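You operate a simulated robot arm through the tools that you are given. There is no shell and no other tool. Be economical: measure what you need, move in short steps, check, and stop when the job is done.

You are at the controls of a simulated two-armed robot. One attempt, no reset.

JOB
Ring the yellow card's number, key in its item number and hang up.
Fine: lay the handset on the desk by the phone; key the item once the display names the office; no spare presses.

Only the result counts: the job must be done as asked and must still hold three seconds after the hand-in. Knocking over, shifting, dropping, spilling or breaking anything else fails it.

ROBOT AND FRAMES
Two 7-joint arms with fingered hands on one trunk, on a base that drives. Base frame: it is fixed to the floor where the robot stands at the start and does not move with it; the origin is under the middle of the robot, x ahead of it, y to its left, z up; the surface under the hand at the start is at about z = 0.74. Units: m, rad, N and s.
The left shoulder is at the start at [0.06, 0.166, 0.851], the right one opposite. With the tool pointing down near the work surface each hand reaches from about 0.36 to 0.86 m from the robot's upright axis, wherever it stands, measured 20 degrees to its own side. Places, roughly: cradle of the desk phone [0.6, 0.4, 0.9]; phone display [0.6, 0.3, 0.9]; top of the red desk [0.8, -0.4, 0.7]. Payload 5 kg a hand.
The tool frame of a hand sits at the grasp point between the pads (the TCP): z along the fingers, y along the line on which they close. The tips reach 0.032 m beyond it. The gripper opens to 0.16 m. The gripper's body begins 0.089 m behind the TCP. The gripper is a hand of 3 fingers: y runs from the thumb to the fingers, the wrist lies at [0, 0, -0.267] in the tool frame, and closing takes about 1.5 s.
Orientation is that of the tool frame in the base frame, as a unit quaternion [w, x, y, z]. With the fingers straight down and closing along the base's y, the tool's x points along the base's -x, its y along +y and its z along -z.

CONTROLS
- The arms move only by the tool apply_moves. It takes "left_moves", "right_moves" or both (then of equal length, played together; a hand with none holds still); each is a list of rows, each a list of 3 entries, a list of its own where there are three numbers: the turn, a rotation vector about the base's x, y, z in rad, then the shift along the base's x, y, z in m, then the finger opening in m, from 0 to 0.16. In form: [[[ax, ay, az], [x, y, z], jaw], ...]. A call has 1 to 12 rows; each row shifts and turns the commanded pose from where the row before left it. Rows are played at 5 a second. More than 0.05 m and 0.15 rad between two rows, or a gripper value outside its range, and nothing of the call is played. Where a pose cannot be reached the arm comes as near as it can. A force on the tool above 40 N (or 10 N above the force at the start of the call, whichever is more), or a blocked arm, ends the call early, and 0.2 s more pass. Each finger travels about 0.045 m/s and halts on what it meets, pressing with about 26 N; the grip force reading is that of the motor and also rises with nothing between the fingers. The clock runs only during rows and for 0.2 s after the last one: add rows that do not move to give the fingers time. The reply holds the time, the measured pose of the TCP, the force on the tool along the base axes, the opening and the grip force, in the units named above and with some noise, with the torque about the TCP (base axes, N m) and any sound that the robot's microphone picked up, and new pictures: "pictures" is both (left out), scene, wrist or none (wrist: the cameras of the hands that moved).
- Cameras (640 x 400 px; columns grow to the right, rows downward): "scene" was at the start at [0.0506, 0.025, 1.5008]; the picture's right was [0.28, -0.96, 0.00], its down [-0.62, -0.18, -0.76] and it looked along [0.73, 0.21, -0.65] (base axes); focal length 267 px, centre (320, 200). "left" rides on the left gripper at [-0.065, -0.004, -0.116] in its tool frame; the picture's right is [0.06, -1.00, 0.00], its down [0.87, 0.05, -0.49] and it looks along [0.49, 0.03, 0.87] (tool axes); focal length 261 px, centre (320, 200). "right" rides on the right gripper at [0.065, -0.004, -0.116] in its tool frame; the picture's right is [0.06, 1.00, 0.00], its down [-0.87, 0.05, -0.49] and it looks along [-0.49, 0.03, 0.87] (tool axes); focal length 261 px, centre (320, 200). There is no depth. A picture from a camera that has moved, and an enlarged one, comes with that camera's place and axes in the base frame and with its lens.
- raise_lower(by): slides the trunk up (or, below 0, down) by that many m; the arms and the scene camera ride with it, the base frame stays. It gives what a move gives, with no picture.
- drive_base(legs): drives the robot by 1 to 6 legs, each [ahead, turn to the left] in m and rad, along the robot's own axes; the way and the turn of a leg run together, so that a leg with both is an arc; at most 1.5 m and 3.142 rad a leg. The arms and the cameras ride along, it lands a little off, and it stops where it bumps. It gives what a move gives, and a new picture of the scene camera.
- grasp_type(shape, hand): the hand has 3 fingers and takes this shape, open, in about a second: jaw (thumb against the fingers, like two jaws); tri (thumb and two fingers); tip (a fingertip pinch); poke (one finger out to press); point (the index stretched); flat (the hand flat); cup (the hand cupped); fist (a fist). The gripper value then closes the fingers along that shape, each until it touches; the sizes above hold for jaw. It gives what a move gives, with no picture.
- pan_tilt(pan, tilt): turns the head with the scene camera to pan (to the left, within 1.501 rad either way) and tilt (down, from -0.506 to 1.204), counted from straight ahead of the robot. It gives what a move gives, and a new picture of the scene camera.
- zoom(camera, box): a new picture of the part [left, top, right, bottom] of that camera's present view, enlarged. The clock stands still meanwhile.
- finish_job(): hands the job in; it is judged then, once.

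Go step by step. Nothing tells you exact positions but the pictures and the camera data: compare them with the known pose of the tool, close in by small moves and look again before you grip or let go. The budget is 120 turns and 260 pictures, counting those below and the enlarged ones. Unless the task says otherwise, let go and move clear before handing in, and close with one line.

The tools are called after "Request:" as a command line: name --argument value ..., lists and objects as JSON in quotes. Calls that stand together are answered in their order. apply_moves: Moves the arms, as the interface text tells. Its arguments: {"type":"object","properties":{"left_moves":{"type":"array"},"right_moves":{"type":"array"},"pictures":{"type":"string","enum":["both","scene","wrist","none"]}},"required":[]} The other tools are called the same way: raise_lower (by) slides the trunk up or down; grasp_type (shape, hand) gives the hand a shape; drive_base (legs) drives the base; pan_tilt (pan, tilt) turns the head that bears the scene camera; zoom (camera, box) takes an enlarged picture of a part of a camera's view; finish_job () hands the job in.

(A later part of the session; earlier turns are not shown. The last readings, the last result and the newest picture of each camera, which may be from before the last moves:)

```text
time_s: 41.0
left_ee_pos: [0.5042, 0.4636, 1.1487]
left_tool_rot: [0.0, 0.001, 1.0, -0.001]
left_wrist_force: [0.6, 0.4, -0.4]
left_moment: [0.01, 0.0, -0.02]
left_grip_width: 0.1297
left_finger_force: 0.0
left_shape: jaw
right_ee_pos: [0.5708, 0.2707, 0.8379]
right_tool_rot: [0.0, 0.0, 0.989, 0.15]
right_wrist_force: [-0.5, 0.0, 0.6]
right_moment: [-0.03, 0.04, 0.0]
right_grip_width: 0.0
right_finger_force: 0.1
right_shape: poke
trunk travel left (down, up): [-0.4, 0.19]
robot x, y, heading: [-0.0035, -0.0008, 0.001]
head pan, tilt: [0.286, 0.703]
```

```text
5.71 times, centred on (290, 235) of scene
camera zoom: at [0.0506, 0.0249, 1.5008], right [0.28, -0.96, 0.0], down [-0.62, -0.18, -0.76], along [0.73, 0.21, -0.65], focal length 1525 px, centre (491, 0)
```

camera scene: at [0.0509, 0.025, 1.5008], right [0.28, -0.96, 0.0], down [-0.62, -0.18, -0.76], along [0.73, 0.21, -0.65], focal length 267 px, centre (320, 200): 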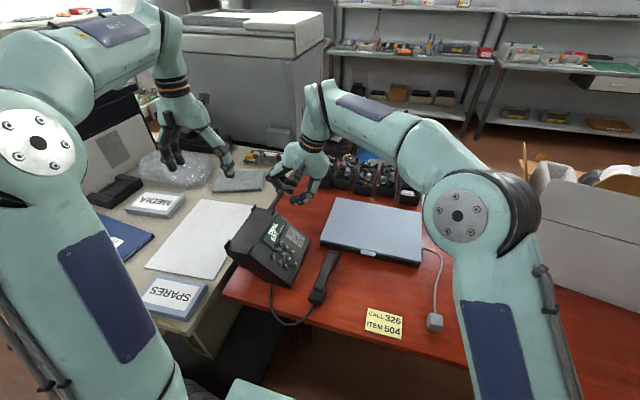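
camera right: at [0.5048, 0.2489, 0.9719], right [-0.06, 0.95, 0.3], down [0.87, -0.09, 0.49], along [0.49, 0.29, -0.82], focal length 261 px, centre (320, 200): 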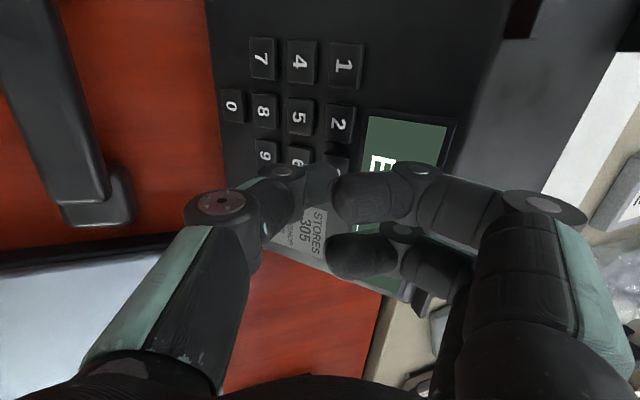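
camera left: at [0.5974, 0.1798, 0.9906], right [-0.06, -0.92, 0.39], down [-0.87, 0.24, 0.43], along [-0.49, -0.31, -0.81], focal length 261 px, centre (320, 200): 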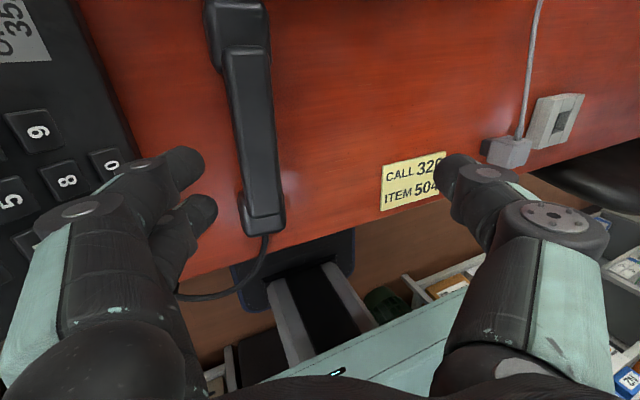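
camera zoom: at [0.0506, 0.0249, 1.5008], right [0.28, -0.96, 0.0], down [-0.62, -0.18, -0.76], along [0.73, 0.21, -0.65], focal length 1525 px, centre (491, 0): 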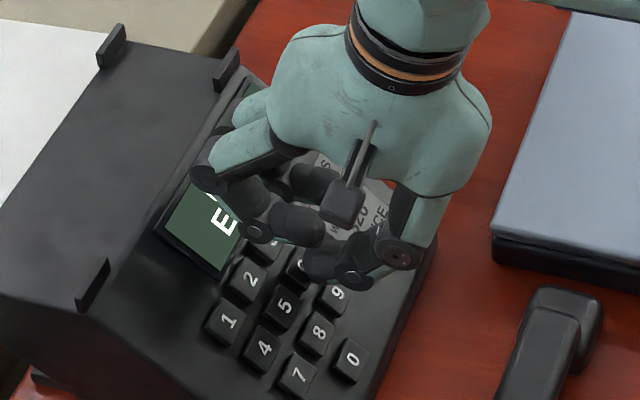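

Not clicked yet; the tip is over 6 exactly as it was over 3. Going 2 mm deeper.

Request:
apply_moves --right_moves '[[[0, 0, 0], [0, 0.001, -0.002], 0.0], [[0, 0, 0], [0, 0, 0], 0.0]]' --pictures "none"

Request:
zoom --camera "left" --box '[360, 0, 480, 90]'

```text
time_s: 41.6
left_ee_pos: [0.5041, 0.463, 1.1489]
left_tool_rot: [0.002, 0.001, 1.0, -0.001]
left_wrist_force: [0.3, -0.2, 0.0]
left_moment: [0.01, 0.01, 0.02]
left_grip_width: 0.1297
left_finger_force: 0.1
left_shape: jaw
right_ee_pos: [0.5707, 0.2718, 0.8364]
right_tool_rot: [0.0, 0.0, 0.989, 0.15]
right_wrist_force: [-0.2, -0.2, 2.1]
right_moment: [0.0, 0.02, -0.01]
right_grip_width: 0.0003
right_finger_force: 0.0
right_shape: poke
trunk travel left (down, up): [-0.4, 0.19]
robot x, y, heading: [0.0007, 0.0003, 0.0]
head pan, tilt: [0.286, 0.703]
heard: click
```

```text
4.44 times, centred on (420, 45) of left
camera zoom: at [0.5685, 0.4589, 1.2656], right [-0.06, -1.0, 0.0], down [-0.87, 0.06, 0.49], along [-0.49, 0.03, -0.87], focal length 1158 px, centre (-124, 889)
```

zoom: 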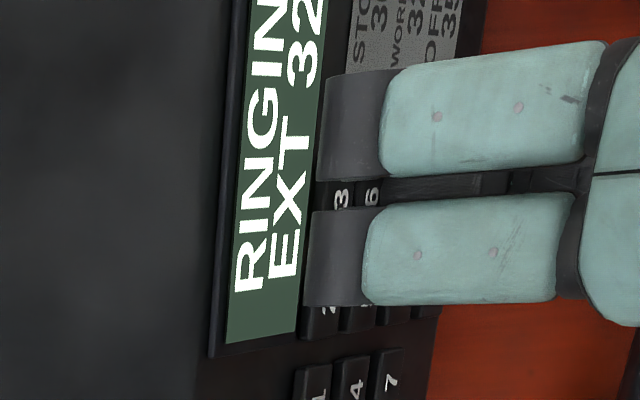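

The display says RINGING. I retreat to hover over key 5 and wait for the display to name the office.

Request:
apply_moves --right_moves '[[[0, 0, 0], [0, -0.005, 0.006], 0.0], [[0, 0, 0], [0, -0.006, 0.012], 0.0], [[0, 0, 0], [-0.0295, 0, 0], 0.0], [[0, 0, 0], [0, 0, 0], 0.0], [[0, 0, 0], [0, 0, 0], 0.0], [[0, 0, 0], [0, 0, 0], 0.0], [[0, 0, 0], [0, 0, 0], 0.0], [[0, 0, 0], [0, 0, 0], 0.0], [[0, 0, 0], [0, 0, 0], 0.0], [[0, 0, 0], [0, 0, 0], 0.0]]' --pictures "none"

Request:
zoom --camera "left" --box '[360, 0, 480, 90]'

```text
time_s: 43.8
left_ee_pos: [0.5043, 0.4634, 1.1496]
left_tool_rot: [0.0, 0.001, 1.0, -0.001]
left_wrist_force: [-0.1, 0.5, 0.0]
left_moment: [-0.03, -0.02, 0.01]
left_grip_width: 0.1298
left_finger_force: 0.0
left_shape: jaw
right_ee_pos: [0.5416, 0.2601, 0.8544]
right_tool_rot: [0.0, 0.0, 0.989, 0.15]
right_wrist_force: [-0.3, 0.1, 1.0]
right_moment: [0.0, -0.02, -0.02]
right_grip_width: 0.0
right_finger_force: 0.0
right_shape: poke
trunk travel left (down, up): [-0.4, 0.19]
robot x, y, heading: [-0.0034, -0.0, -0.001]
head pan, tilt: [0.286, 0.703]
```

```text
4.44 times, centred on (420, 45) of left
camera zoom: at [0.5686, 0.4591, 1.2654], right [-0.06, -1.0, 0.0], down [-0.87, 0.06, 0.49], along [-0.49, 0.03, -0.87], focal length 1158 px, centre (-124, 889)
```

zoom: 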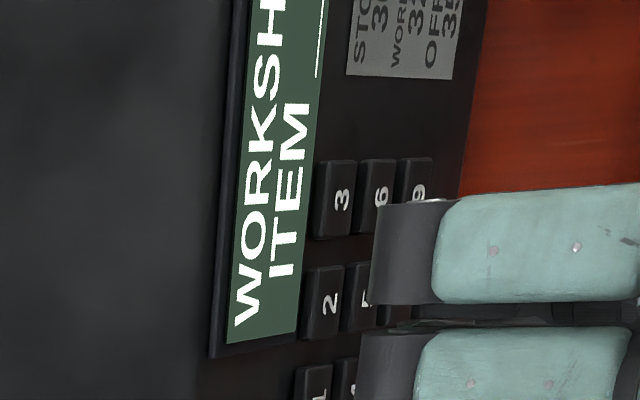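

The display reads WORKSHOP / ITEM. Now I press 5, moving in by the reverse of the retreat.

Request:
apply_moves --right_moves '[[[0, 0, 0], [0, 0.006, -0.01], 0.0], [[0, 0, 0], [0, 0.0025, -0.004], 0.0], [[0, 0, 0], [0, 0.0025, -0.004], 0.0], [[0, 0, 0], [0, 0, 0], 0.0]]' --pictures "none"

Request:
zoom --camera "left" --box '[360, 0, 480, 90]'

```text
time_s: 44.8
left_ee_pos: [0.5034, 0.4632, 1.1492]
left_tool_rot: [0.0, 0.001, 1.0, -0.001]
left_wrist_force: [-0.7, 0.1, -0.2]
left_moment: [0.02, 0.0, 0.02]
left_grip_width: 0.1297
left_finger_force: 0.1
left_shape: jaw
right_ee_pos: [0.5405, 0.2712, 0.8371]
right_tool_rot: [0.0, 0.0, 0.989, 0.15]
right_wrist_force: [-0.2, -1.0, 3.2]
right_moment: [0.0, 0.0, -0.02]
right_grip_width: 0.0
right_finger_force: 0.0
right_shape: poke
trunk travel left (down, up): [-0.4, 0.19]
robot x, y, heading: [0.0028, 0.002, 0.0]
head pan, tilt: [0.286, 0.703]
heard: click
```

```text
4.44 times, centred on (420, 45) of left
camera zoom: at [0.5685, 0.4589, 1.2656], right [-0.06, -1.0, 0.0], down [-0.87, 0.06, 0.49], along [-0.49, 0.03, -0.87], focal length 1158 px, centre (-124, 889)
```

zoom: 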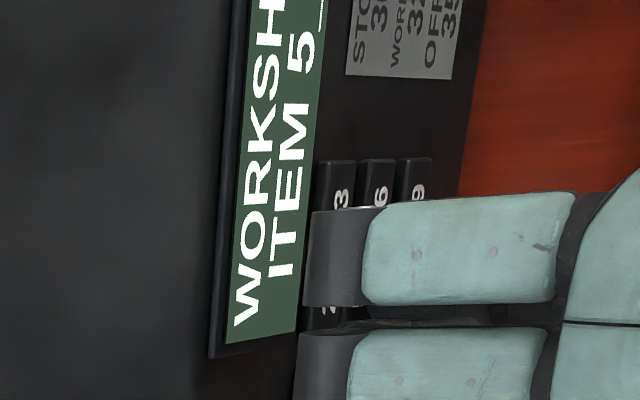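

"ITEM 5__". Next key 0: retreat, shift two rows down (−0.0375, −0.037), press gradually.

Request:
apply_moves --right_moves '[[[0, 0, 0], [0, -0.005, 0.006], 0.0], [[0, 0, 0], [0, -0.006, 0.012], 0.0], [[0, 0, 0], [0, -0.019, -0.0185], 0.0], [[0, 0, 0], [0, -0.0185, -0.0185], 0.0], [[0, 0, 0], [0, 0, 0], 0.0], [[0, 0, 0], [0, 0.006, -0.01], 0.0], [[0, 0, 0], [0, 0.0025, -0.004], 0.0], [[0, 0, 0], [0, 0, 0], 0.0]]' --pictures "none"

Request:
zoom --camera "left" --box '[360, 0, 480, 90]'

Request:
zoom --camera "scene" --box '[255, 200, 325, 270]'

```text
time_s: 46.6
left_ee_pos: [0.5035, 0.4644, 1.1495]
left_tool_rot: [0.001, 0.001, 1.0, -0.001]
left_wrist_force: [-0.1, 0.2, 1.1]
left_moment: [0.01, -0.03, -0.02]
left_grip_width: 0.1297
left_finger_force: 0.1
left_shape: jaw
right_ee_pos: [0.5403, 0.231, 0.8043]
right_tool_rot: [0.0, 0.0, 0.989, 0.149]
right_wrist_force: [0.0, -0.4, 0.2]
right_moment: [-0.01, 0.02, 0.03]
right_grip_width: 0.0001
right_finger_force: 0.0
right_shape: poke
trunk travel left (down, up): [-0.4, 0.19]
robot x, y, heading: [0.0021, 0.0005, -0.001]
head pan, tilt: [0.286, 0.703]
```

```text
4.44 times, centred on (420, 45) of left
camera zoom: at [0.5685, 0.459, 1.2655], right [-0.06, -1.0, 0.0], down [-0.87, 0.06, 0.49], along [-0.49, 0.03, -0.87], focal length 1158 px, centre (-124, 889)
```

zoom: 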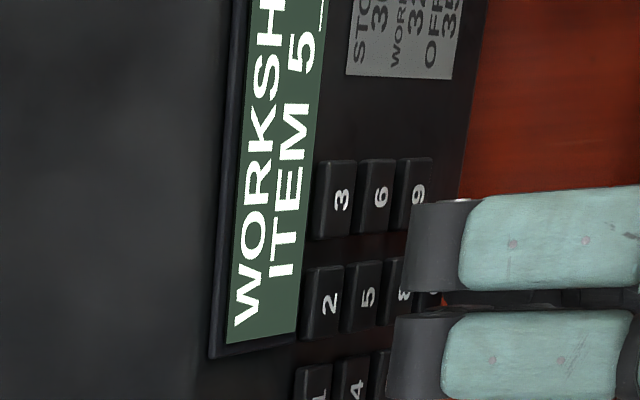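

```text
5.71 times, centred on (290, 235) of scene
camera zoom: at [0.0505, 0.0248, 1.5008], right [0.28, -0.96, 0.0], down [-0.62, -0.18, -0.76], along [0.73, 0.21, -0.65], focal length 1525 px, centre (491, 0)
```

zoom: 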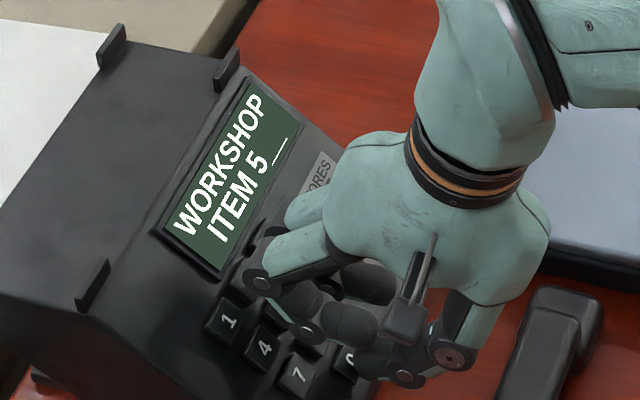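

The tip is right at key 0, well clear of the handset. Pressing in.

Request:
apply_moves --right_moves '[[[0, 0, 0], [0, 0.0025, -0.004], 0.0], [[0, 0, 0], [0, 0, 0], 0.0]]' --pictures "none"

Request:
zoom --camera "scene" --box '[255, 200, 325, 270]'

```text
time_s: 47.2
left_ee_pos: [0.5051, 0.4633, 1.1499]
left_tool_rot: [0.001, 0.001, 1.0, 0.0]
left_wrist_force: [-0.4, 0.5, 0.5]
left_moment: [0.0, 0.02, -0.02]
left_grip_width: 0.1298
left_finger_force: 0.2
left_shape: jaw
right_ee_pos: [0.5402, 0.2338, 0.7993]
right_tool_rot: [0.002, 0.001, 0.989, 0.149]
right_wrist_force: [0.7, -2.9, 8.0]
right_moment: [0.01, 0.01, -0.02]
right_grip_width: 0.0
right_finger_force: 0.1
right_shape: poke
trunk travel left (down, up): [-0.4, 0.19]
robot x, y, heading: [-0.0002, 0.0022, -0.004]
head pan, tilt: [0.286, 0.703]
heard: click
```

```text
5.71 times, centred on (290, 235) of scene
camera zoom: at [0.0502, 0.0244, 1.5009], right [0.28, -0.96, 0.0], down [-0.62, -0.18, -0.76], along [0.73, 0.21, -0.65], focal length 1525 px, centre (491, 0)
```

zoom: 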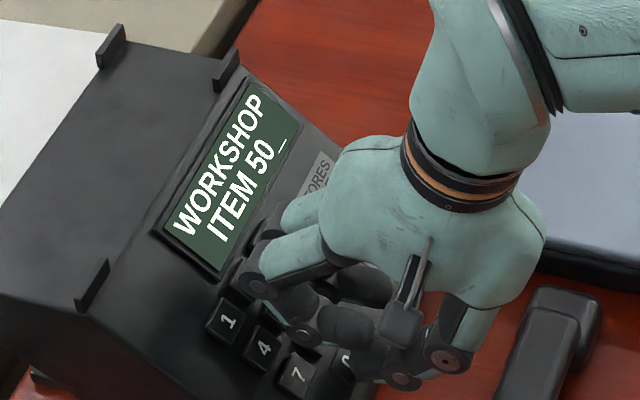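

"ITEM 50_". Last digit 4: retreat, shift (−0.0295, +0.0375, +0.037), press.

Request:
apply_moves --right_moves '[[[0, 0, 0], [0, -0.005, 0.006], 0.0], [[0, 0, 0], [0, -0.006, 0.012], 0.0], [[0, 0, 0], [-0.0145, 0.019, 0.0195], 0.0], [[0, 0, 0], [-0.015, 0.0185, 0.0185], 0.0], [[0, 0, 0], [0, 0, 0], 0.0], [[0, 0, 0], [0, 0.006, -0.01], 0.0], [[0, 0, 0], [0, 0.0025, -0.004], 0.0], [[0, 0, 0], [0, 0.0015, -0.002], 0.0], [[0, 0, 0], [0, 0, 0], 0.0]]' --pictures "none"

Request:
zoom --camera "left" --box '[360, 0, 480, 90]'

Request:
zoom --camera "scene" --box '[255, 200, 325, 270]'

```text
time_s: 49.2
left_ee_pos: [0.504, 0.4627, 1.1496]
left_tool_rot: [0.001, 0.001, 1.0, -0.001]
left_wrist_force: [0.2, 0.0, 0.5]
left_moment: [-0.01, -0.01, 0.02]
left_grip_width: 0.1298
left_finger_force: 0.1
left_shape: jaw
right_ee_pos: [0.5119, 0.2708, 0.8404]
right_tool_rot: [0.0, -0.001, 0.989, 0.15]
right_wrist_force: [-0.6, -0.3, -0.1]
right_moment: [-0.02, 0.0, 0.01]
right_grip_width: 0.0
right_finger_force: 0.1
right_shape: poke
trunk travel left (down, up): [-0.4, 0.19]
robot x, y, heading: [0.0008, 0.0007, 0.001]
head pan, tilt: [0.286, 0.703]
```

```text
4.44 times, centred on (420, 45) of left
camera zoom: at [0.5686, 0.459, 1.2654], right [-0.06, -1.0, 0.0], down [-0.87, 0.06, 0.49], along [-0.49, 0.03, -0.87], focal length 1158 px, centre (-124, 889)
```

zoom: 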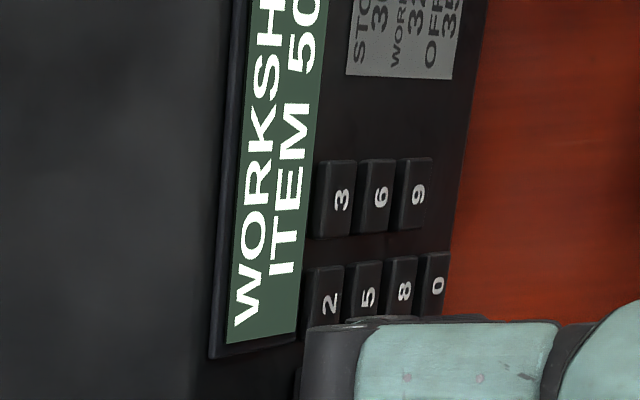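

```text
5.71 times, centred on (290, 235) of scene
camera zoom: at [0.0506, 0.0249, 1.5008], right [0.28, -0.96, 0.0], down [-0.62, -0.18, -0.76], along [0.73, 0.21, -0.65], focal length 1525 px, centre (491, 0)
```

zoom: 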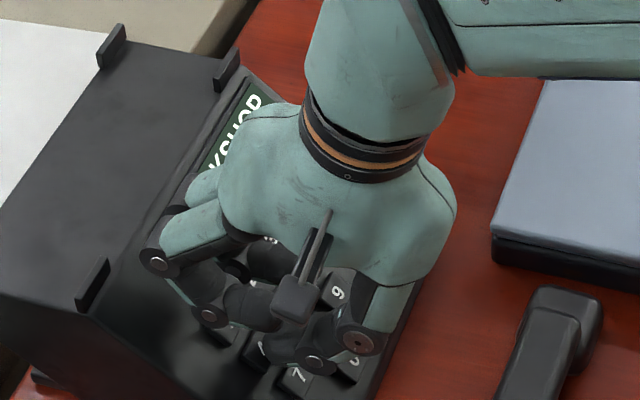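

Aligned with key 4, not pressed yet. Going 2–3 mm deeper.

Request:
apply_moves --right_moves '[[[0, 0, 0], [0, 0.001, -0.003], 0.0], [[0, 0, 0], [0, 0, 0], 0.0]]' --pictures "none"

Request:
zoom --camera "left" --box '[360, 0, 480, 90]'

```text
time_s: 49.8
left_ee_pos: [0.5034, 0.4632, 1.1504]
left_tool_rot: [0.001, 0.002, 1.0, -0.001]
left_wrist_force: [0.2, 0.0, 0.1]
left_moment: [0.0, -0.04, 0.0]
left_grip_width: 0.1298
left_finger_force: 0.1
left_shape: jaw
right_ee_pos: [0.5105, 0.2709, 0.8367]
right_tool_rot: [0.0, 0.0, 0.989, 0.15]
right_wrist_force: [-1.7, -2.4, 3.5]
right_moment: [0.01, 0.04, 0.02]
right_grip_width: 0.0
right_finger_force: 0.0
right_shape: poke
trunk travel left (down, up): [-0.4, 0.19]
robot x, y, heading: [-0.0, 0.0013, -0.002]
head pan, tilt: [0.286, 0.703]
heard: click
```

```text
4.44 times, centred on (420, 45) of left
camera zoom: at [0.5684, 0.4589, 1.2656], right [-0.06, -1.0, 0.0], down [-0.87, 0.06, 0.49], along [-0.49, 0.03, -0.87], focal length 1158 px, centre (-124, 889)
```

zoom: 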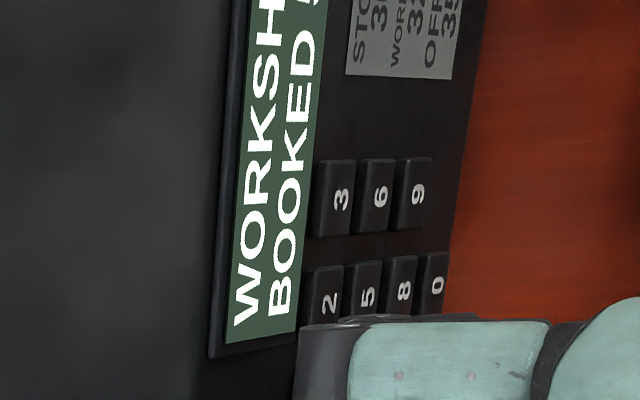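

The display says WORKSHOP / BOOKED 5.... Now I withdraw the right hand up and back to its own side.

Request:
apply_moves --right_moves '[[[0, 0, 0], [0, -0.006, 0.008], 0.0], [[0, 0, 0], [0, -0.01, 0.03], 0.0], [[0, 0, 0], [0, 0, 0.048], 0.0], [[0, 0, 0], [0, 0, 0.048], 0.0], [[0, 0, 0], [0, 0, 0.048], 0.0], [[0, 0, 0], [0, 0, 0.048], 0.0], [[-0.1, 0, 0], [0, -0.03, 0.035], 0.0], [[-0.1, 0, 0], [0, -0.045, 0.02], 0.0], [[-0.1, 0, 0], [0, -0.048, 0], 0.0], [[0, 0, 0], [0, -0.048, 0], 0.0], [[0, 0, 0], [0, -0.048, 0], 0.0], [[0, 0, 0], [0, -0.048, 0], 0.0]]' --pictures "none"

Request:
apply_moves --right_moves '[[[0, 0, 0], [0.002, -0.048, 0], 0.0], [[0, 0, 0], [0.002, -0.048, 0], 0.0], [[0, 0, 0], [0.002, -0.048, 0], 0.0], [[0, 0, 0], [0.002, -0.048, 0], 0.0], [[0, 0, 0], [0, 0, 0], 0.0]]' --pictures "scene"

Request:
zoom --camera "scene" --box '[250, 195, 370, 310]'

Request:
zoom --camera "right" --box '[400, 0, 640, 180]'

```text
time_s: 52.4
left_ee_pos: [0.5031, 0.4614, 1.151]
left_tool_rot: [0.001, 0.001, 1.0, -0.001]
left_wrist_force: [0.2, -0.7, -0.1]
left_moment: [0.05, 0.0, 0.03]
left_grip_width: 0.1296
left_finger_force: 0.0
left_shape: jaw
right_ee_pos: [0.5108, -0.0127, 1.1216]
right_tool_rot: [0.001, -0.001, 1.0, 0.001]
right_wrist_force: [0.0, 0.0, 1.1]
right_moment: [0.01, 0.04, -0.01]
right_grip_width: 0.0001
right_finger_force: 0.0
right_shape: poke
trunk travel left (down, up): [-0.4, 0.19]
robot x, y, heading: [0.0003, -0.0005, -0.006]
head pan, tilt: [0.286, 0.703]
```

```text
time_s: 53.6
left_ee_pos: [0.5032, 0.4637, 1.1488]
left_tool_rot: [0.001, 0.001, 1.0, -0.001]
left_wrist_force: [0.1, -0.2, 0.1]
left_moment: [0.0, -0.01, -0.01]
left_grip_width: 0.1298
left_finger_force: 0.1
left_shape: jaw
right_ee_pos: [0.5195, -0.2035, 1.1214]
right_tool_rot: [0.0, 0.0, 1.0, 0.001]
right_wrist_force: [0.2, -0.5, -0.8]
right_moment: [-0.02, 0.0, -0.03]
right_grip_width: 0.0
right_finger_force: 0.1
right_shape: poke
trunk travel left (down, up): [-0.4, 0.19]
robot x, y, heading: [0.0011, -0.0001, -0.004]
head pan, tilt: [0.286, 0.703]
camera scene: at [0.0506, 0.0251, 1.5007], right [0.28, -0.96, 0.0], down [-0.62, -0.18, -0.76], along [0.73, 0.21, -0.65], focal length 267 px, centre (320, 200)
```

scene: 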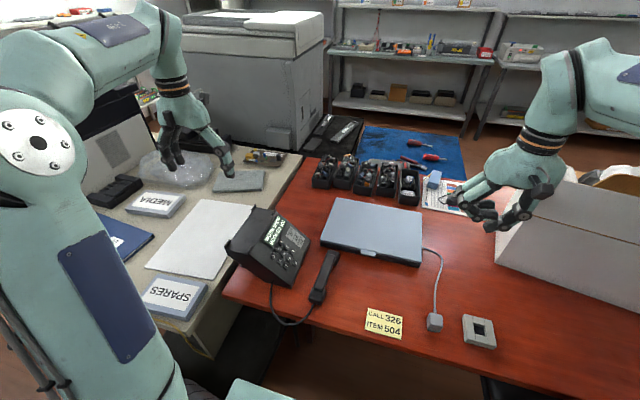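

```text
3.48 times, centred on (310, 252) of scene
camera zoom: at [0.0506, 0.0251, 1.5007], right [0.28, -0.96, 0.0], down [-0.62, -0.18, -0.76], along [0.73, 0.21, -0.65], focal length 928 px, centre (355, 17)
```

zoom: 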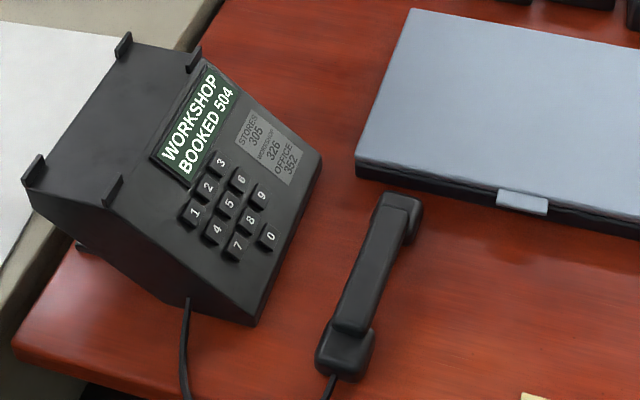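

```text
2.22 times, centred on (520, 90) of right
camera zoom: at [0.4556, -0.2091, 1.2358], right [-0.06, 1.0, 0.0], down [0.87, 0.05, 0.49], along [0.49, 0.03, -0.87], focal length 579 px, centre (-124, 444)
```

zoom: 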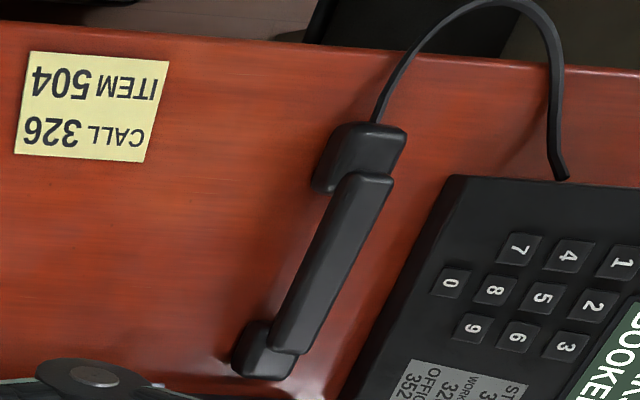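

Display: WORKSHOP / BOOKED 504. Now to hang up: the left hand goes back over the handset at height, then down to look.

Request:
apply_moves --left_moves '[[[0, 0, 0], [0.004, -0.048, 0], 0.11], [[0, 0, 0], [0.004, -0.048, 0], 0.11], [[0, 0, 0], [0.004, -0.048, 0], 0.11], [[0, 0, 0], [0.004, -0.048, 0], 0.11], [[0, 0, 0], [0.004, -0.048, 0], 0.11], [[0, 0, 0], [0.004, -0.048, 0], 0.11], [[0, 0, 0], [0.004, -0.045, 0], 0.11], [[0, 0, 0], [0.002, -0.01, -0.045], 0.11], [[0, 0, 0], [0, 0, -0.048], 0.11], [[0, 0, 0], [0, 0, -0.048], 0.11], [[0, 0, 0], [0, 0, -0.048], 0.11], [[0, 0, 0], [0, 0, -0.04], 0.11]]' --pictures "both"

```text
time_s: 56.2
left_ee_pos: [0.534, 0.1187, 0.9227]
left_tool_rot: [0.0, 0.0, 1.0, -0.002]
left_wrist_force: [1.0, -0.1, 0.4]
left_moment: [-0.02, -0.02, 0.04]
left_grip_width: 0.1105
left_finger_force: 0.1
left_shape: jaw
right_ee_pos: [0.5207, -0.2046, 1.1195]
right_tool_rot: [0.0, 0.001, 1.0, 0.0]
right_wrist_force: [0.3, -0.1, -0.8]
right_moment: [0.01, 0.02, -0.03]
right_grip_width: 0.0001
right_finger_force: 0.0
right_shape: poke
trunk travel left (down, up): [-0.4, 0.19]
robot x, y, heading: [0.0022, -0.0038, 0.002]
head pan, tilt: [0.286, 0.703]
camera scene: at [0.0509, 0.0244, 1.5008], right [0.28, -0.96, 0.0], down [-0.62, -0.18, -0.76], along [0.73, 0.21, -0.65], focal length 267 px, centre (320, 200)
camera left: at [0.5982, 0.1153, 1.0384], right [-0.06, -1.0, 0.0], down [-0.87, 0.06, 0.49], along [-0.49, 0.03, -0.87], focal length 261 px, centre (320, 200)
```

scene: 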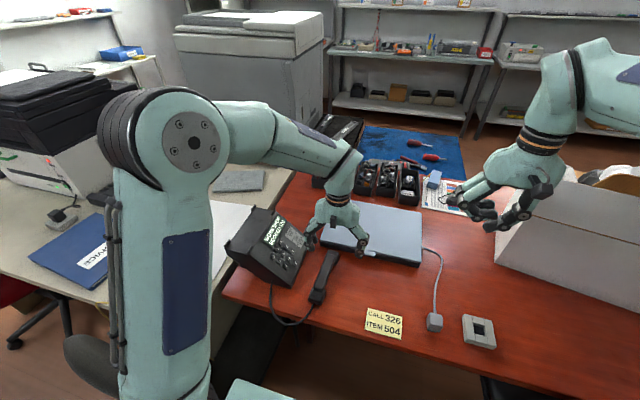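
left: 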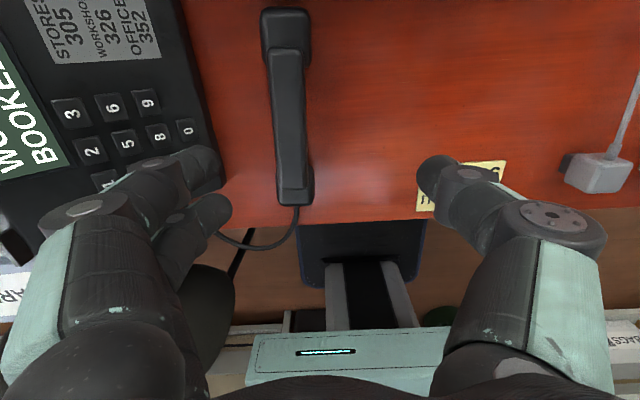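

The handset is centred near [0.535, 0.150] with about −0.045 rad of yaw. I'll align over it and come lower for a closer look.

Request:
apply_moves --left_moves '[[[0, 0, -0.04], [0, 0.016, -0.02], 0.11], [[0, 0, 0], [0, 0.015, -0.03], 0.11], [[0, 0, 0], [0, 0, -0.032], 0.11], [[0, 0, 0], [0, 0, 0], 0.11]]' --pictures "wrist"

Request:
zoom --camera "scene" --box '[280, 210, 370, 310]'

Request:
zoom --camera "right" --box '[440, 0, 640, 180]'

```text
time_s: 57.2
left_ee_pos: [0.5322, 0.1497, 0.8392]
left_tool_rot: [0.001, 0.021, 1.0, 0.0]
left_wrist_force: [-0.4, -0.6, 0.4]
left_moment: [-0.04, 0.03, 0.01]
left_grip_width: 0.1104
left_finger_force: 0.0
left_shape: jaw
right_ee_pos: [0.5201, -0.2031, 1.1213]
right_tool_rot: [0.0, 0.0, 1.0, 0.0]
right_wrist_force: [-0.3, -0.3, 0.0]
right_moment: [-0.02, 0.0, -0.01]
right_grip_width: 0.0
right_finger_force: 0.2
right_shape: poke
trunk travel left (down, up): [-0.4, 0.19]
robot x, y, heading: [0.0005, 0.0004, -0.004]
head pan, tilt: [0.286, 0.703]
camera left: at [0.5967, 0.1427, 0.9555], right [-0.1, -0.99, 0.0], down [-0.87, 0.09, 0.49], along [-0.49, 0.05, -0.87], focal length 261 px, centre (320, 200)
```

left: 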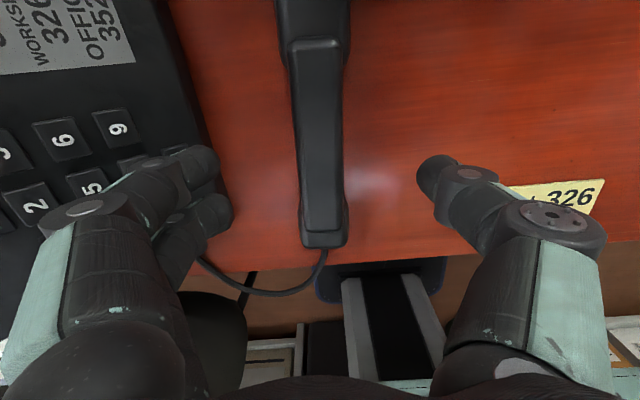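

```text
4.00 times, centred on (325, 260) of scene
camera zoom: at [0.0505, 0.0247, 1.5008], right [0.28, -0.96, 0.0], down [-0.62, -0.18, -0.76], along [0.73, 0.21, -0.65], focal length 1068 px, centre (300, -40)
```

zoom: 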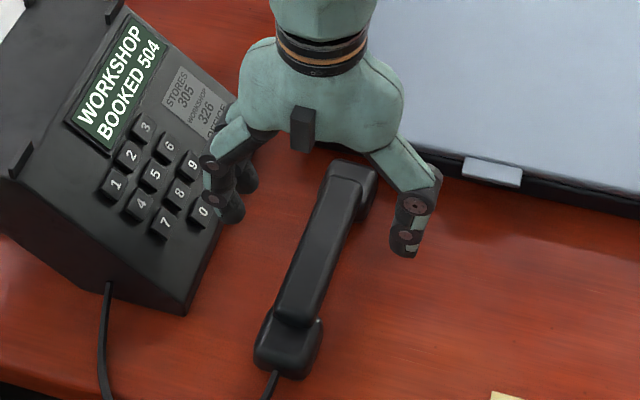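

```text
2.22 times, centred on (540, 90) of right
camera zoom: at [0.4555, -0.2091, 1.2358], right [-0.06, 1.0, 0.0], down [0.87, 0.05, 0.49], along [0.49, 0.03, -0.87], focal length 579 px, centre (-169, 444)
```

zoom: 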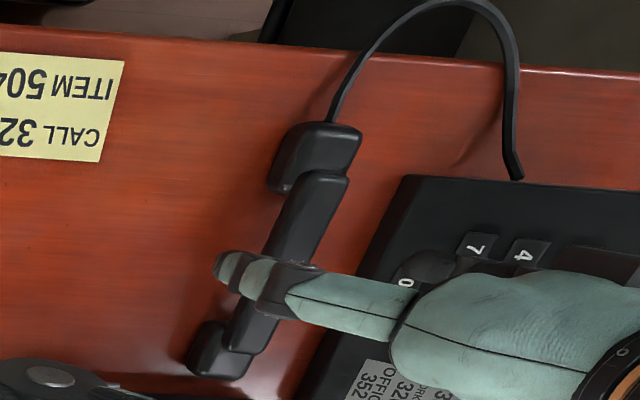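

Alignment matches the original cradle grasp. I'll narrow to 0.08 to keep clear of the phone and descend to z≈0.775.

Request:
apply_moves --left_moves '[[[0, 0, 0], [0, 0, 0], 0.08], [[0, 0, 0], [0, 0, 0], 0.08], [[0, 0, 0], [0, 0, -0.025], 0.08], [[0, 0, 0], [0, 0, -0.025], 0.08], [[0, 0, 0], [0, 0, -0.015], 0.08], [[0, 0, 0], [0, 0, 0], 0.08]]' --pictures "wrist"

Request:
zoom --camera "scene" --box '[280, 210, 370, 310]'

```text
time_s: 58.6
left_ee_pos: [0.5325, 0.1501, 0.7748]
left_tool_rot: [0.001, 0.021, 1.0, -0.001]
left_wrist_force: [0.2, 0.5, 0.0]
left_moment: [0.01, -0.01, -0.01]
left_grip_width: 0.0807
left_finger_force: 0.0
left_shape: jaw
right_ee_pos: [0.5198, -0.2038, 1.1203]
right_tool_rot: [-0.001, 0.0, 1.0, 0.001]
right_wrist_force: [-0.1, 0.5, -0.7]
right_moment: [-0.01, -0.03, 0.02]
right_grip_width: 0.0
right_finger_force: 0.0
right_shape: poke
trunk travel left (down, up): [-0.4, 0.19]
robot x, y, heading: [0.0002, -0.0007, -0.002]
head pan, tilt: [0.286, 0.703]
camera left: at [0.5977, 0.1429, 0.8909], right [-0.1, -0.99, 0.0], down [-0.87, 0.09, 0.49], along [-0.49, 0.05, -0.87], focal length 261 px, centre (320, 200)
```

left: 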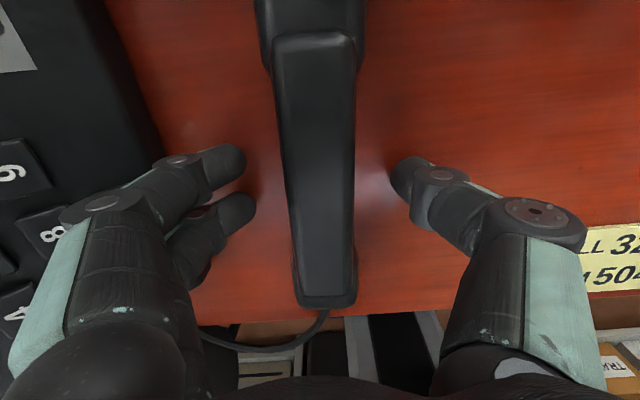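

```text
4.00 times, centred on (325, 260) of scene
camera zoom: at [0.0506, 0.0246, 1.5008], right [0.28, -0.96, 0.0], down [-0.62, -0.18, -0.76], along [0.73, 0.21, -0.65], focal length 1068 px, centre (300, -40)
```

zoom: 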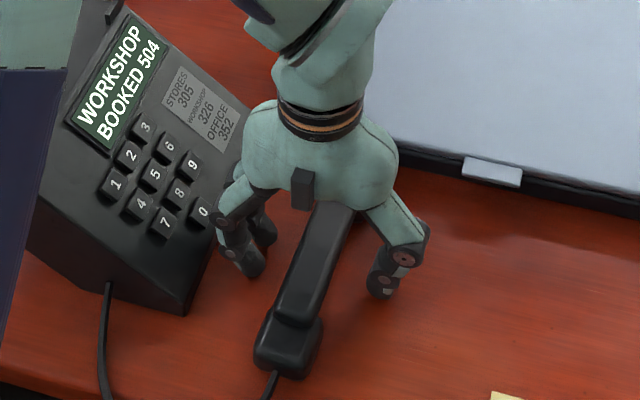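

Geometry now matches the first successful grasp height. I'll go 5 mm lower for a deeper hold and close.

Request:
apply_moves --left_moves '[[[0, 0, 0], [0, 0, -0.005], 0.08], [[0, 0, 0], [0, 0, 0], 0.06], [[0, 0, 0], [0, 0, 0], 0.04], [[0, 0, 0], [0, 0, 0], 0.02], [[0, 0, 0], [0, 0, 0], 0.0], [[0, 0, 0], [0, 0, 0], 0.0], [[0, 0, 0], [0, 0, 0], 0.0], [[0, 0, 0], [0, 0, 0], 0.0], [[0, 0, 0], [0, 0, 0], 0.0]]' --pictures "wrist"

```text
time_s: 60.6
left_ee_pos: [0.5334, 0.1503, 0.7698]
left_tool_rot: [0.0, 0.02, 1.0, -0.001]
left_wrist_force: [-0.5, 0.0, -0.7]
left_moment: [-0.05, 0.02, -0.02]
left_grip_width: 0.0002
left_finger_force: 26.2
left_shape: jaw
right_ee_pos: [0.5202, -0.2037, 1.1209]
right_tool_rot: [0.0, 0.0, 1.0, 0.0]
right_wrist_force: [1.2, 0.0, -0.1]
right_moment: [0.0, 0.0, 0.01]
right_grip_width: 0.0
right_finger_force: 0.1
right_shape: poke
trunk travel left (down, up): [-0.4, 0.19]
robot x, y, heading: [0.0009, 0.0001, 0.003]
head pan, tilt: [0.286, 0.703]
camera left: at [0.5978, 0.1436, 0.8864], right [-0.1, -0.99, 0.0], down [-0.87, 0.09, 0.49], along [-0.49, 0.05, -0.87], focal length 261 px, centre (320, 200)
```

left: 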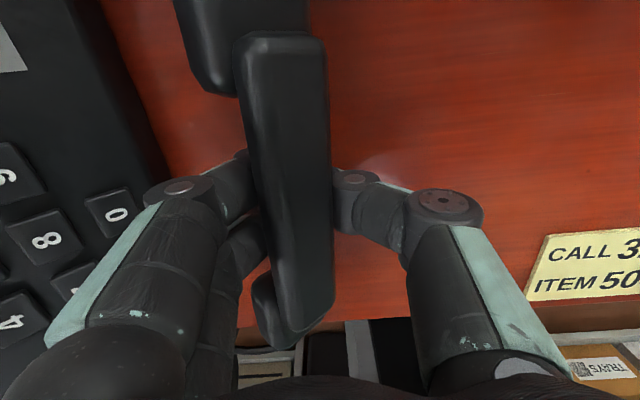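

The fingers closed underneath the handle (width 0), so the grip must be higher — that explains the earlier roll. I'll open slowly so the handset settles back and look.

Request:
apply_moves --left_moves '[[[0, 0, 0], [0, 0, 0], 0.01], [[0, 0, 0], [0, 0, 0], 0.02], [[0, 0, 0], [0, 0, 0], 0.03], [[0, 0, 0], [0, 0, 0], 0.04], [[0, 0, 0], [0, 0, 0], 0.05], [[0, 0, 0], [0, 0, 0], 0.06], [[0, 0, 0], [0, 0, 0], 0.07], [[0, 0, 0], [0, 0, 0], 0.08], [[0, 0, 0], [0, 0, 0], 0.085], [[0, 0, 0], [0, 0, 0], 0.085]]' --pictures "wrist"

Request:
zoom --camera "scene" --box '[280, 210, 370, 310]'

```text
time_s: 62.8
left_ee_pos: [0.5323, 0.1484, 0.7721]
left_tool_rot: [0.003, 0.021, 1.0, -0.001]
left_wrist_force: [1.2, -4.8, 29.8]
left_moment: [0.14, 0.03, -0.06]
left_grip_width: 0.0721
left_finger_force: 0.1
left_shape: jaw
right_ee_pos: [0.5185, -0.2044, 1.122]
right_tool_rot: [0.001, 0.0, 1.0, 0.001]
right_wrist_force: [-0.4, -0.2, 0.5]
right_moment: [-0.02, 0.02, 0.01]
right_grip_width: 0.0
right_finger_force: 0.2
right_shape: poke
trunk travel left (down, up): [-0.4, 0.19]
robot x, y, heading: [-0.0008, 0.0012, -0.001]
head pan, tilt: [0.286, 0.703]
camera left: at [0.597, 0.1425, 0.888], right [-0.1, -0.99, 0.0], down [-0.87, 0.09, 0.49], along [-0.49, 0.05, -0.87], focal length 261 px, centre (320, 200)
```

left: 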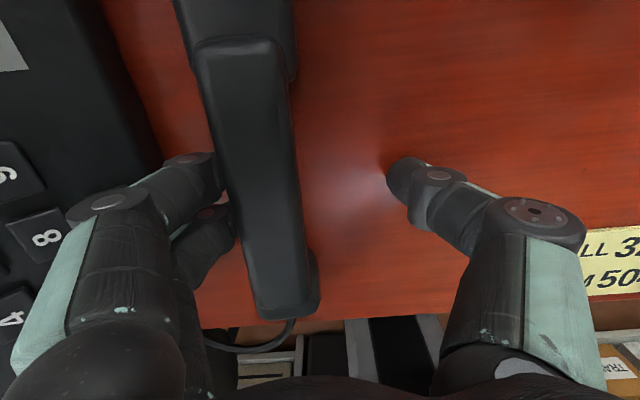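

```text
4.00 times, centred on (325, 260) of scene
camera zoom: at [0.0489, 0.0237, 1.501], right [0.28, -0.96, 0.0], down [-0.62, -0.18, -0.76], along [0.73, 0.21, -0.65], focal length 1068 px, centre (300, -40)
```

zoom: 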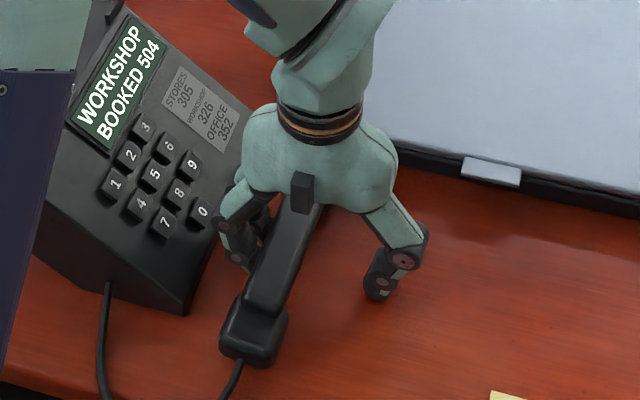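

The fingertips push on the desk while opening, with the handset leaning on the +y fingers. I'll ease up and slightly +y so it settles free.

Request:
apply_moves --left_moves '[[[0, 0, 0], [0, 0.002, 0.004], 0.085], [[0, 0, 0], [0, 0.003, 0.003], 0.085], [[0, 0, 0], [0, 0.003, 0.003], 0.09], [[0, 0, 0], [0, 0.002, 0.003], 0.09], [[0, 0, 0], [0, 0, 0], 0.09]]' --pictures "wrist"

Request:
zoom --camera "scene" --box '[280, 210, 370, 310]'

```text
time_s: 64.0
left_ee_pos: [0.5343, 0.1591, 0.7829]
left_tool_rot: [0.0, 0.02, 1.0, 0.0]
left_wrist_force: [0.2, -0.4, 1.0]
left_moment: [0.01, 0.0, -0.01]
left_grip_width: 0.0893
left_finger_force: 0.1
left_shape: jaw
right_ee_pos: [0.5191, -0.2048, 1.1204]
right_tool_rot: [0.0, -0.001, 1.0, 0.0]
right_wrist_force: [-0.2, 0.0, 0.3]
right_moment: [0.0, 0.03, 0.01]
right_grip_width: 0.0
right_finger_force: 0.1
right_shape: poke
trunk travel left (down, up): [-0.4, 0.19]
robot x, y, heading: [0.0007, -0.0047, 0.0]
head pan, tilt: [0.286, 0.703]
camera left: at [0.5985, 0.1538, 0.8987], right [-0.1, -0.99, 0.0], down [-0.87, 0.09, 0.49], along [-0.49, 0.05, -0.87], focal length 261 px, centre (320, 200)
```

left: 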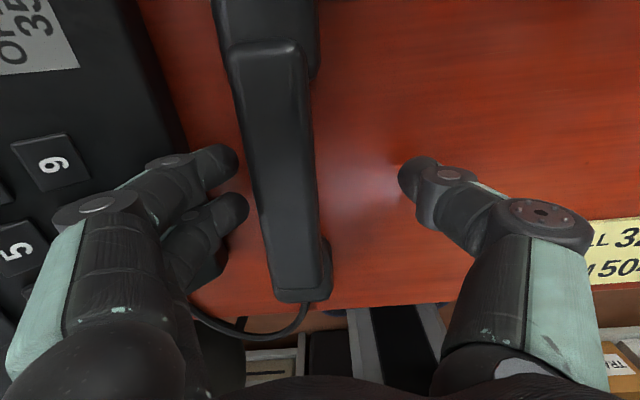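

```text
4.00 times, centred on (325, 260) of scene
camera zoom: at [0.0506, 0.0246, 1.5007], right [0.28, -0.96, 0.0], down [-0.62, -0.18, -0.76], along [0.73, 0.21, -0.65], focal length 1068 px, centre (300, -40)
```

zoom: 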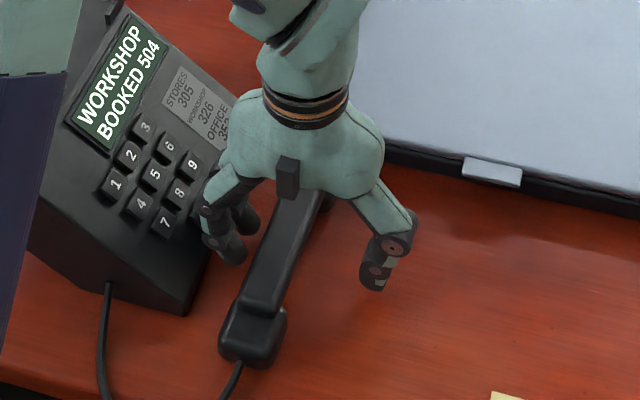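

The handset is upright again at y≈0.181, same yaw as the tool. I'll rise, shift over it with a narrower opening (0.065), and come down to a higher grip, TCP z≈0.787.

Request:
apply_moves --left_moves '[[[0, 0, 0], [0, 0, 0.03], 0.09], [[0, 0, 0], [0, 0.0105, 0.02], 0.08], [[0, 0, 0], [0, 0.011, 0], 0.065], [[0, 0, 0], [0, 0, 0], 0.065], [[0, 0, 0], [0, 0, 0], 0.065]]' --pictures "wrist"

```text
time_s: 65.2
left_ee_pos: [0.5338, 0.1817, 0.8324]
left_tool_rot: [0.001, 0.021, 1.0, -0.001]
left_wrist_force: [0.7, 0.4, -0.1]
left_moment: [0.0, 0.02, 0.01]
left_grip_width: 0.0653
left_finger_force: 0.0
left_shape: jaw
right_ee_pos: [0.5212, -0.2038, 1.1207]
right_tool_rot: [0.0, 0.0, 1.0, 0.001]
right_wrist_force: [-0.7, -0.6, -0.3]
right_moment: [0.03, 0.0, 0.02]
right_grip_width: 0.0003
right_finger_force: 0.0
right_shape: poke
trunk travel left (down, up): [-0.4, 0.19]
robot x, y, heading: [-0.0015, 0.0008, 0.001]
head pan, tilt: [0.286, 0.703]
camera left: at [0.5985, 0.1753, 0.9489], right [-0.1, -0.99, 0.0], down [-0.87, 0.09, 0.49], along [-0.49, 0.05, -0.87], focal length 261 px, centre (320, 200)
```

left: 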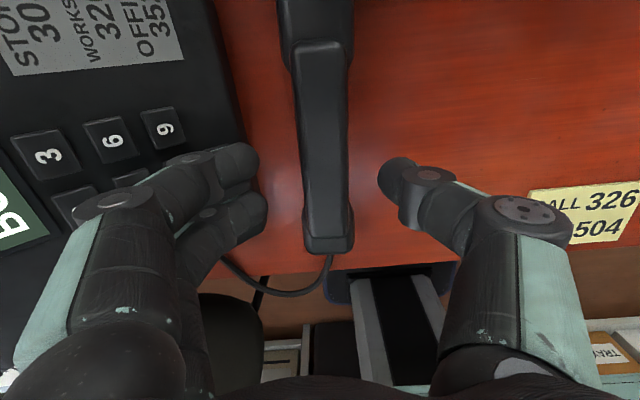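

Well centred. Descending 4.5 cm to z≈0.787 and closing.

Request:
apply_moves --left_moves '[[[0, 0, 0], [0, -0.001, -0.025], 0.065], [[0, 0, 0], [0, 0, -0.02], 0.065], [[0, 0, 0], [0, 0, 0], 0.065], [[0, 0, 0], [0, 0, 0], 0.05], [[0, 0, 0], [0, 0, 0], 0.035], [[0, 0, 0], [0, 0, 0], 0.02], [[0, 0, 0], [0, 0, 0], 0.0], [[0, 0, 0], [0, 0, 0], 0.0], [[0, 0, 0], [0, 0, 0], 0.0]]' --pictures "wrist"

Request:
zoom --camera "scene" --box '[280, 210, 370, 310]'

```text
time_s: 67.2
left_ee_pos: [0.5337, 0.181, 0.7893]
left_tool_rot: [0.001, 0.021, 1.0, -0.001]
left_wrist_force: [-0.4, 0.0, 0.1]
left_moment: [0.03, -0.01, -0.01]
left_grip_width: 0.028
left_finger_force: 25.9
left_shape: jaw
right_ee_pos: [0.5212, -0.2034, 1.1208]
right_tool_rot: [0.0, 0.0, 1.0, 0.0]
right_wrist_force: [-0.3, 0.1, 0.8]
right_moment: [-0.05, -0.03, 0.02]
right_grip_width: 0.0
right_finger_force: 0.0
right_shape: poke
trunk travel left (down, up): [-0.4, 0.19]
robot x, y, heading: [0.0005, 0.0005, -0.002]
head pan, tilt: [0.286, 0.703]
camera left: at [0.5985, 0.1746, 0.904], right [-0.1, -0.99, 0.0], down [-0.87, 0.09, 0.49], along [-0.49, 0.05, -0.87], focal length 261 px, centre (320, 200)
```

left: 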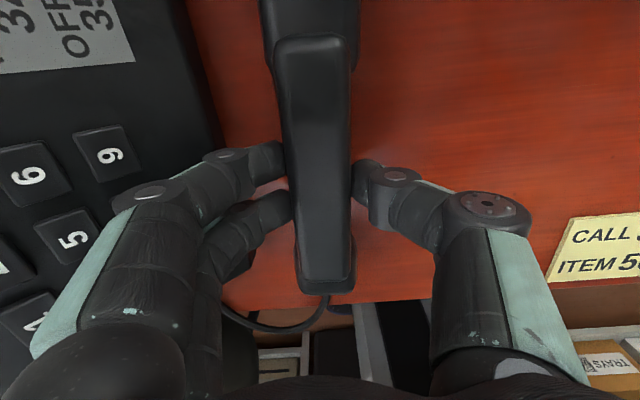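

```text
4.00 times, centred on (325, 260) of scene
camera zoom: at [0.0507, 0.0246, 1.5008], right [0.28, -0.96, 0.0], down [-0.62, -0.18, -0.76], along [0.73, 0.21, -0.65], focal length 1068 px, centre (300, -40)
```

zoom: 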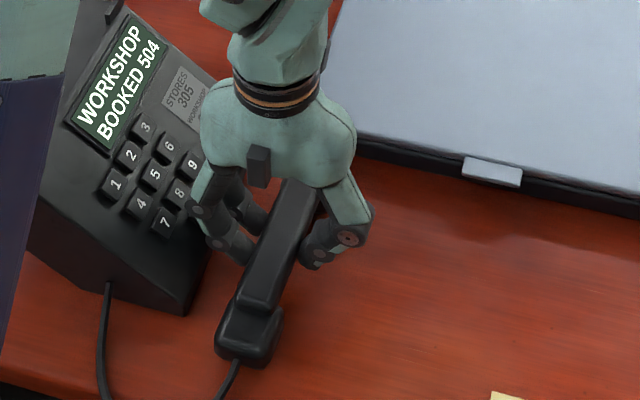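

Good grip: 0.028 m and the handset upright. Lifting slowly.

Request:
apply_moves --left_moves '[[[0, 0, 0], [0, 0, 0.01], 0.0], [[0, 0, 0], [0, 0, 0.015], 0.0], [[0, 0, 0], [0, 0, 0.02], 0.0], [[0, 0, 0], [0, 0, 0.025], 0.0], [[0, 0, 0], [0, 0, 0.025], 0.0], [[0, 0, 0], [0, 0, 0.02], 0.0], [[0, 0, 0], [0, 0, 0.01], 0.0], [[0, 0, 0], [0, 0, 0], 0.0]]' --pictures "wrist"

```text
time_s: 69.0
left_ee_pos: [0.5332, 0.1815, 0.915]
left_tool_rot: [0.001, 0.021, 1.0, -0.001]
left_wrist_force: [0.1, -0.4, -1.1]
left_moment: [0.0, 0.01, 0.0]
left_grip_width: 0.0279
left_finger_force: 26.1
left_shape: jaw
right_ee_pos: [0.5215, -0.2047, 1.1203]
right_tool_rot: [0.0, 0.0, 1.0, 0.0]
right_wrist_force: [-0.1, 0.1, -0.2]
right_moment: [-0.01, 0.01, -0.04]
right_grip_width: 0.0001
right_finger_force: 0.2
right_shape: poke
trunk travel left (down, up): [-0.4, 0.19]
robot x, y, heading: [0.0001, -0.0001, 0.004]
head pan, tilt: [0.286, 0.703]
camera left: at [0.5982, 0.1745, 1.0308], right [-0.1, -0.99, 0.0], down [-0.87, 0.09, 0.49], along [-0.49, 0.05, -0.87], focal length 261 px, centre (320, 200)
```

left: 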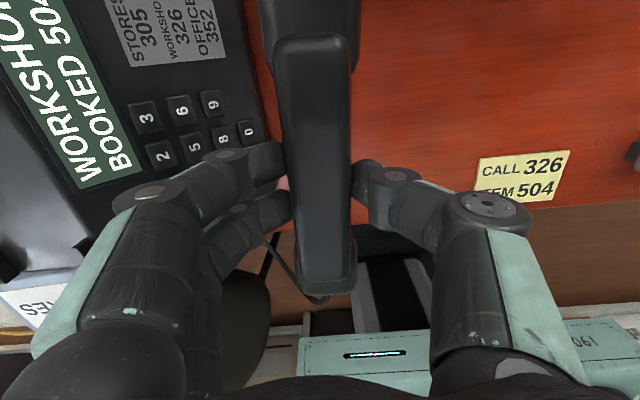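

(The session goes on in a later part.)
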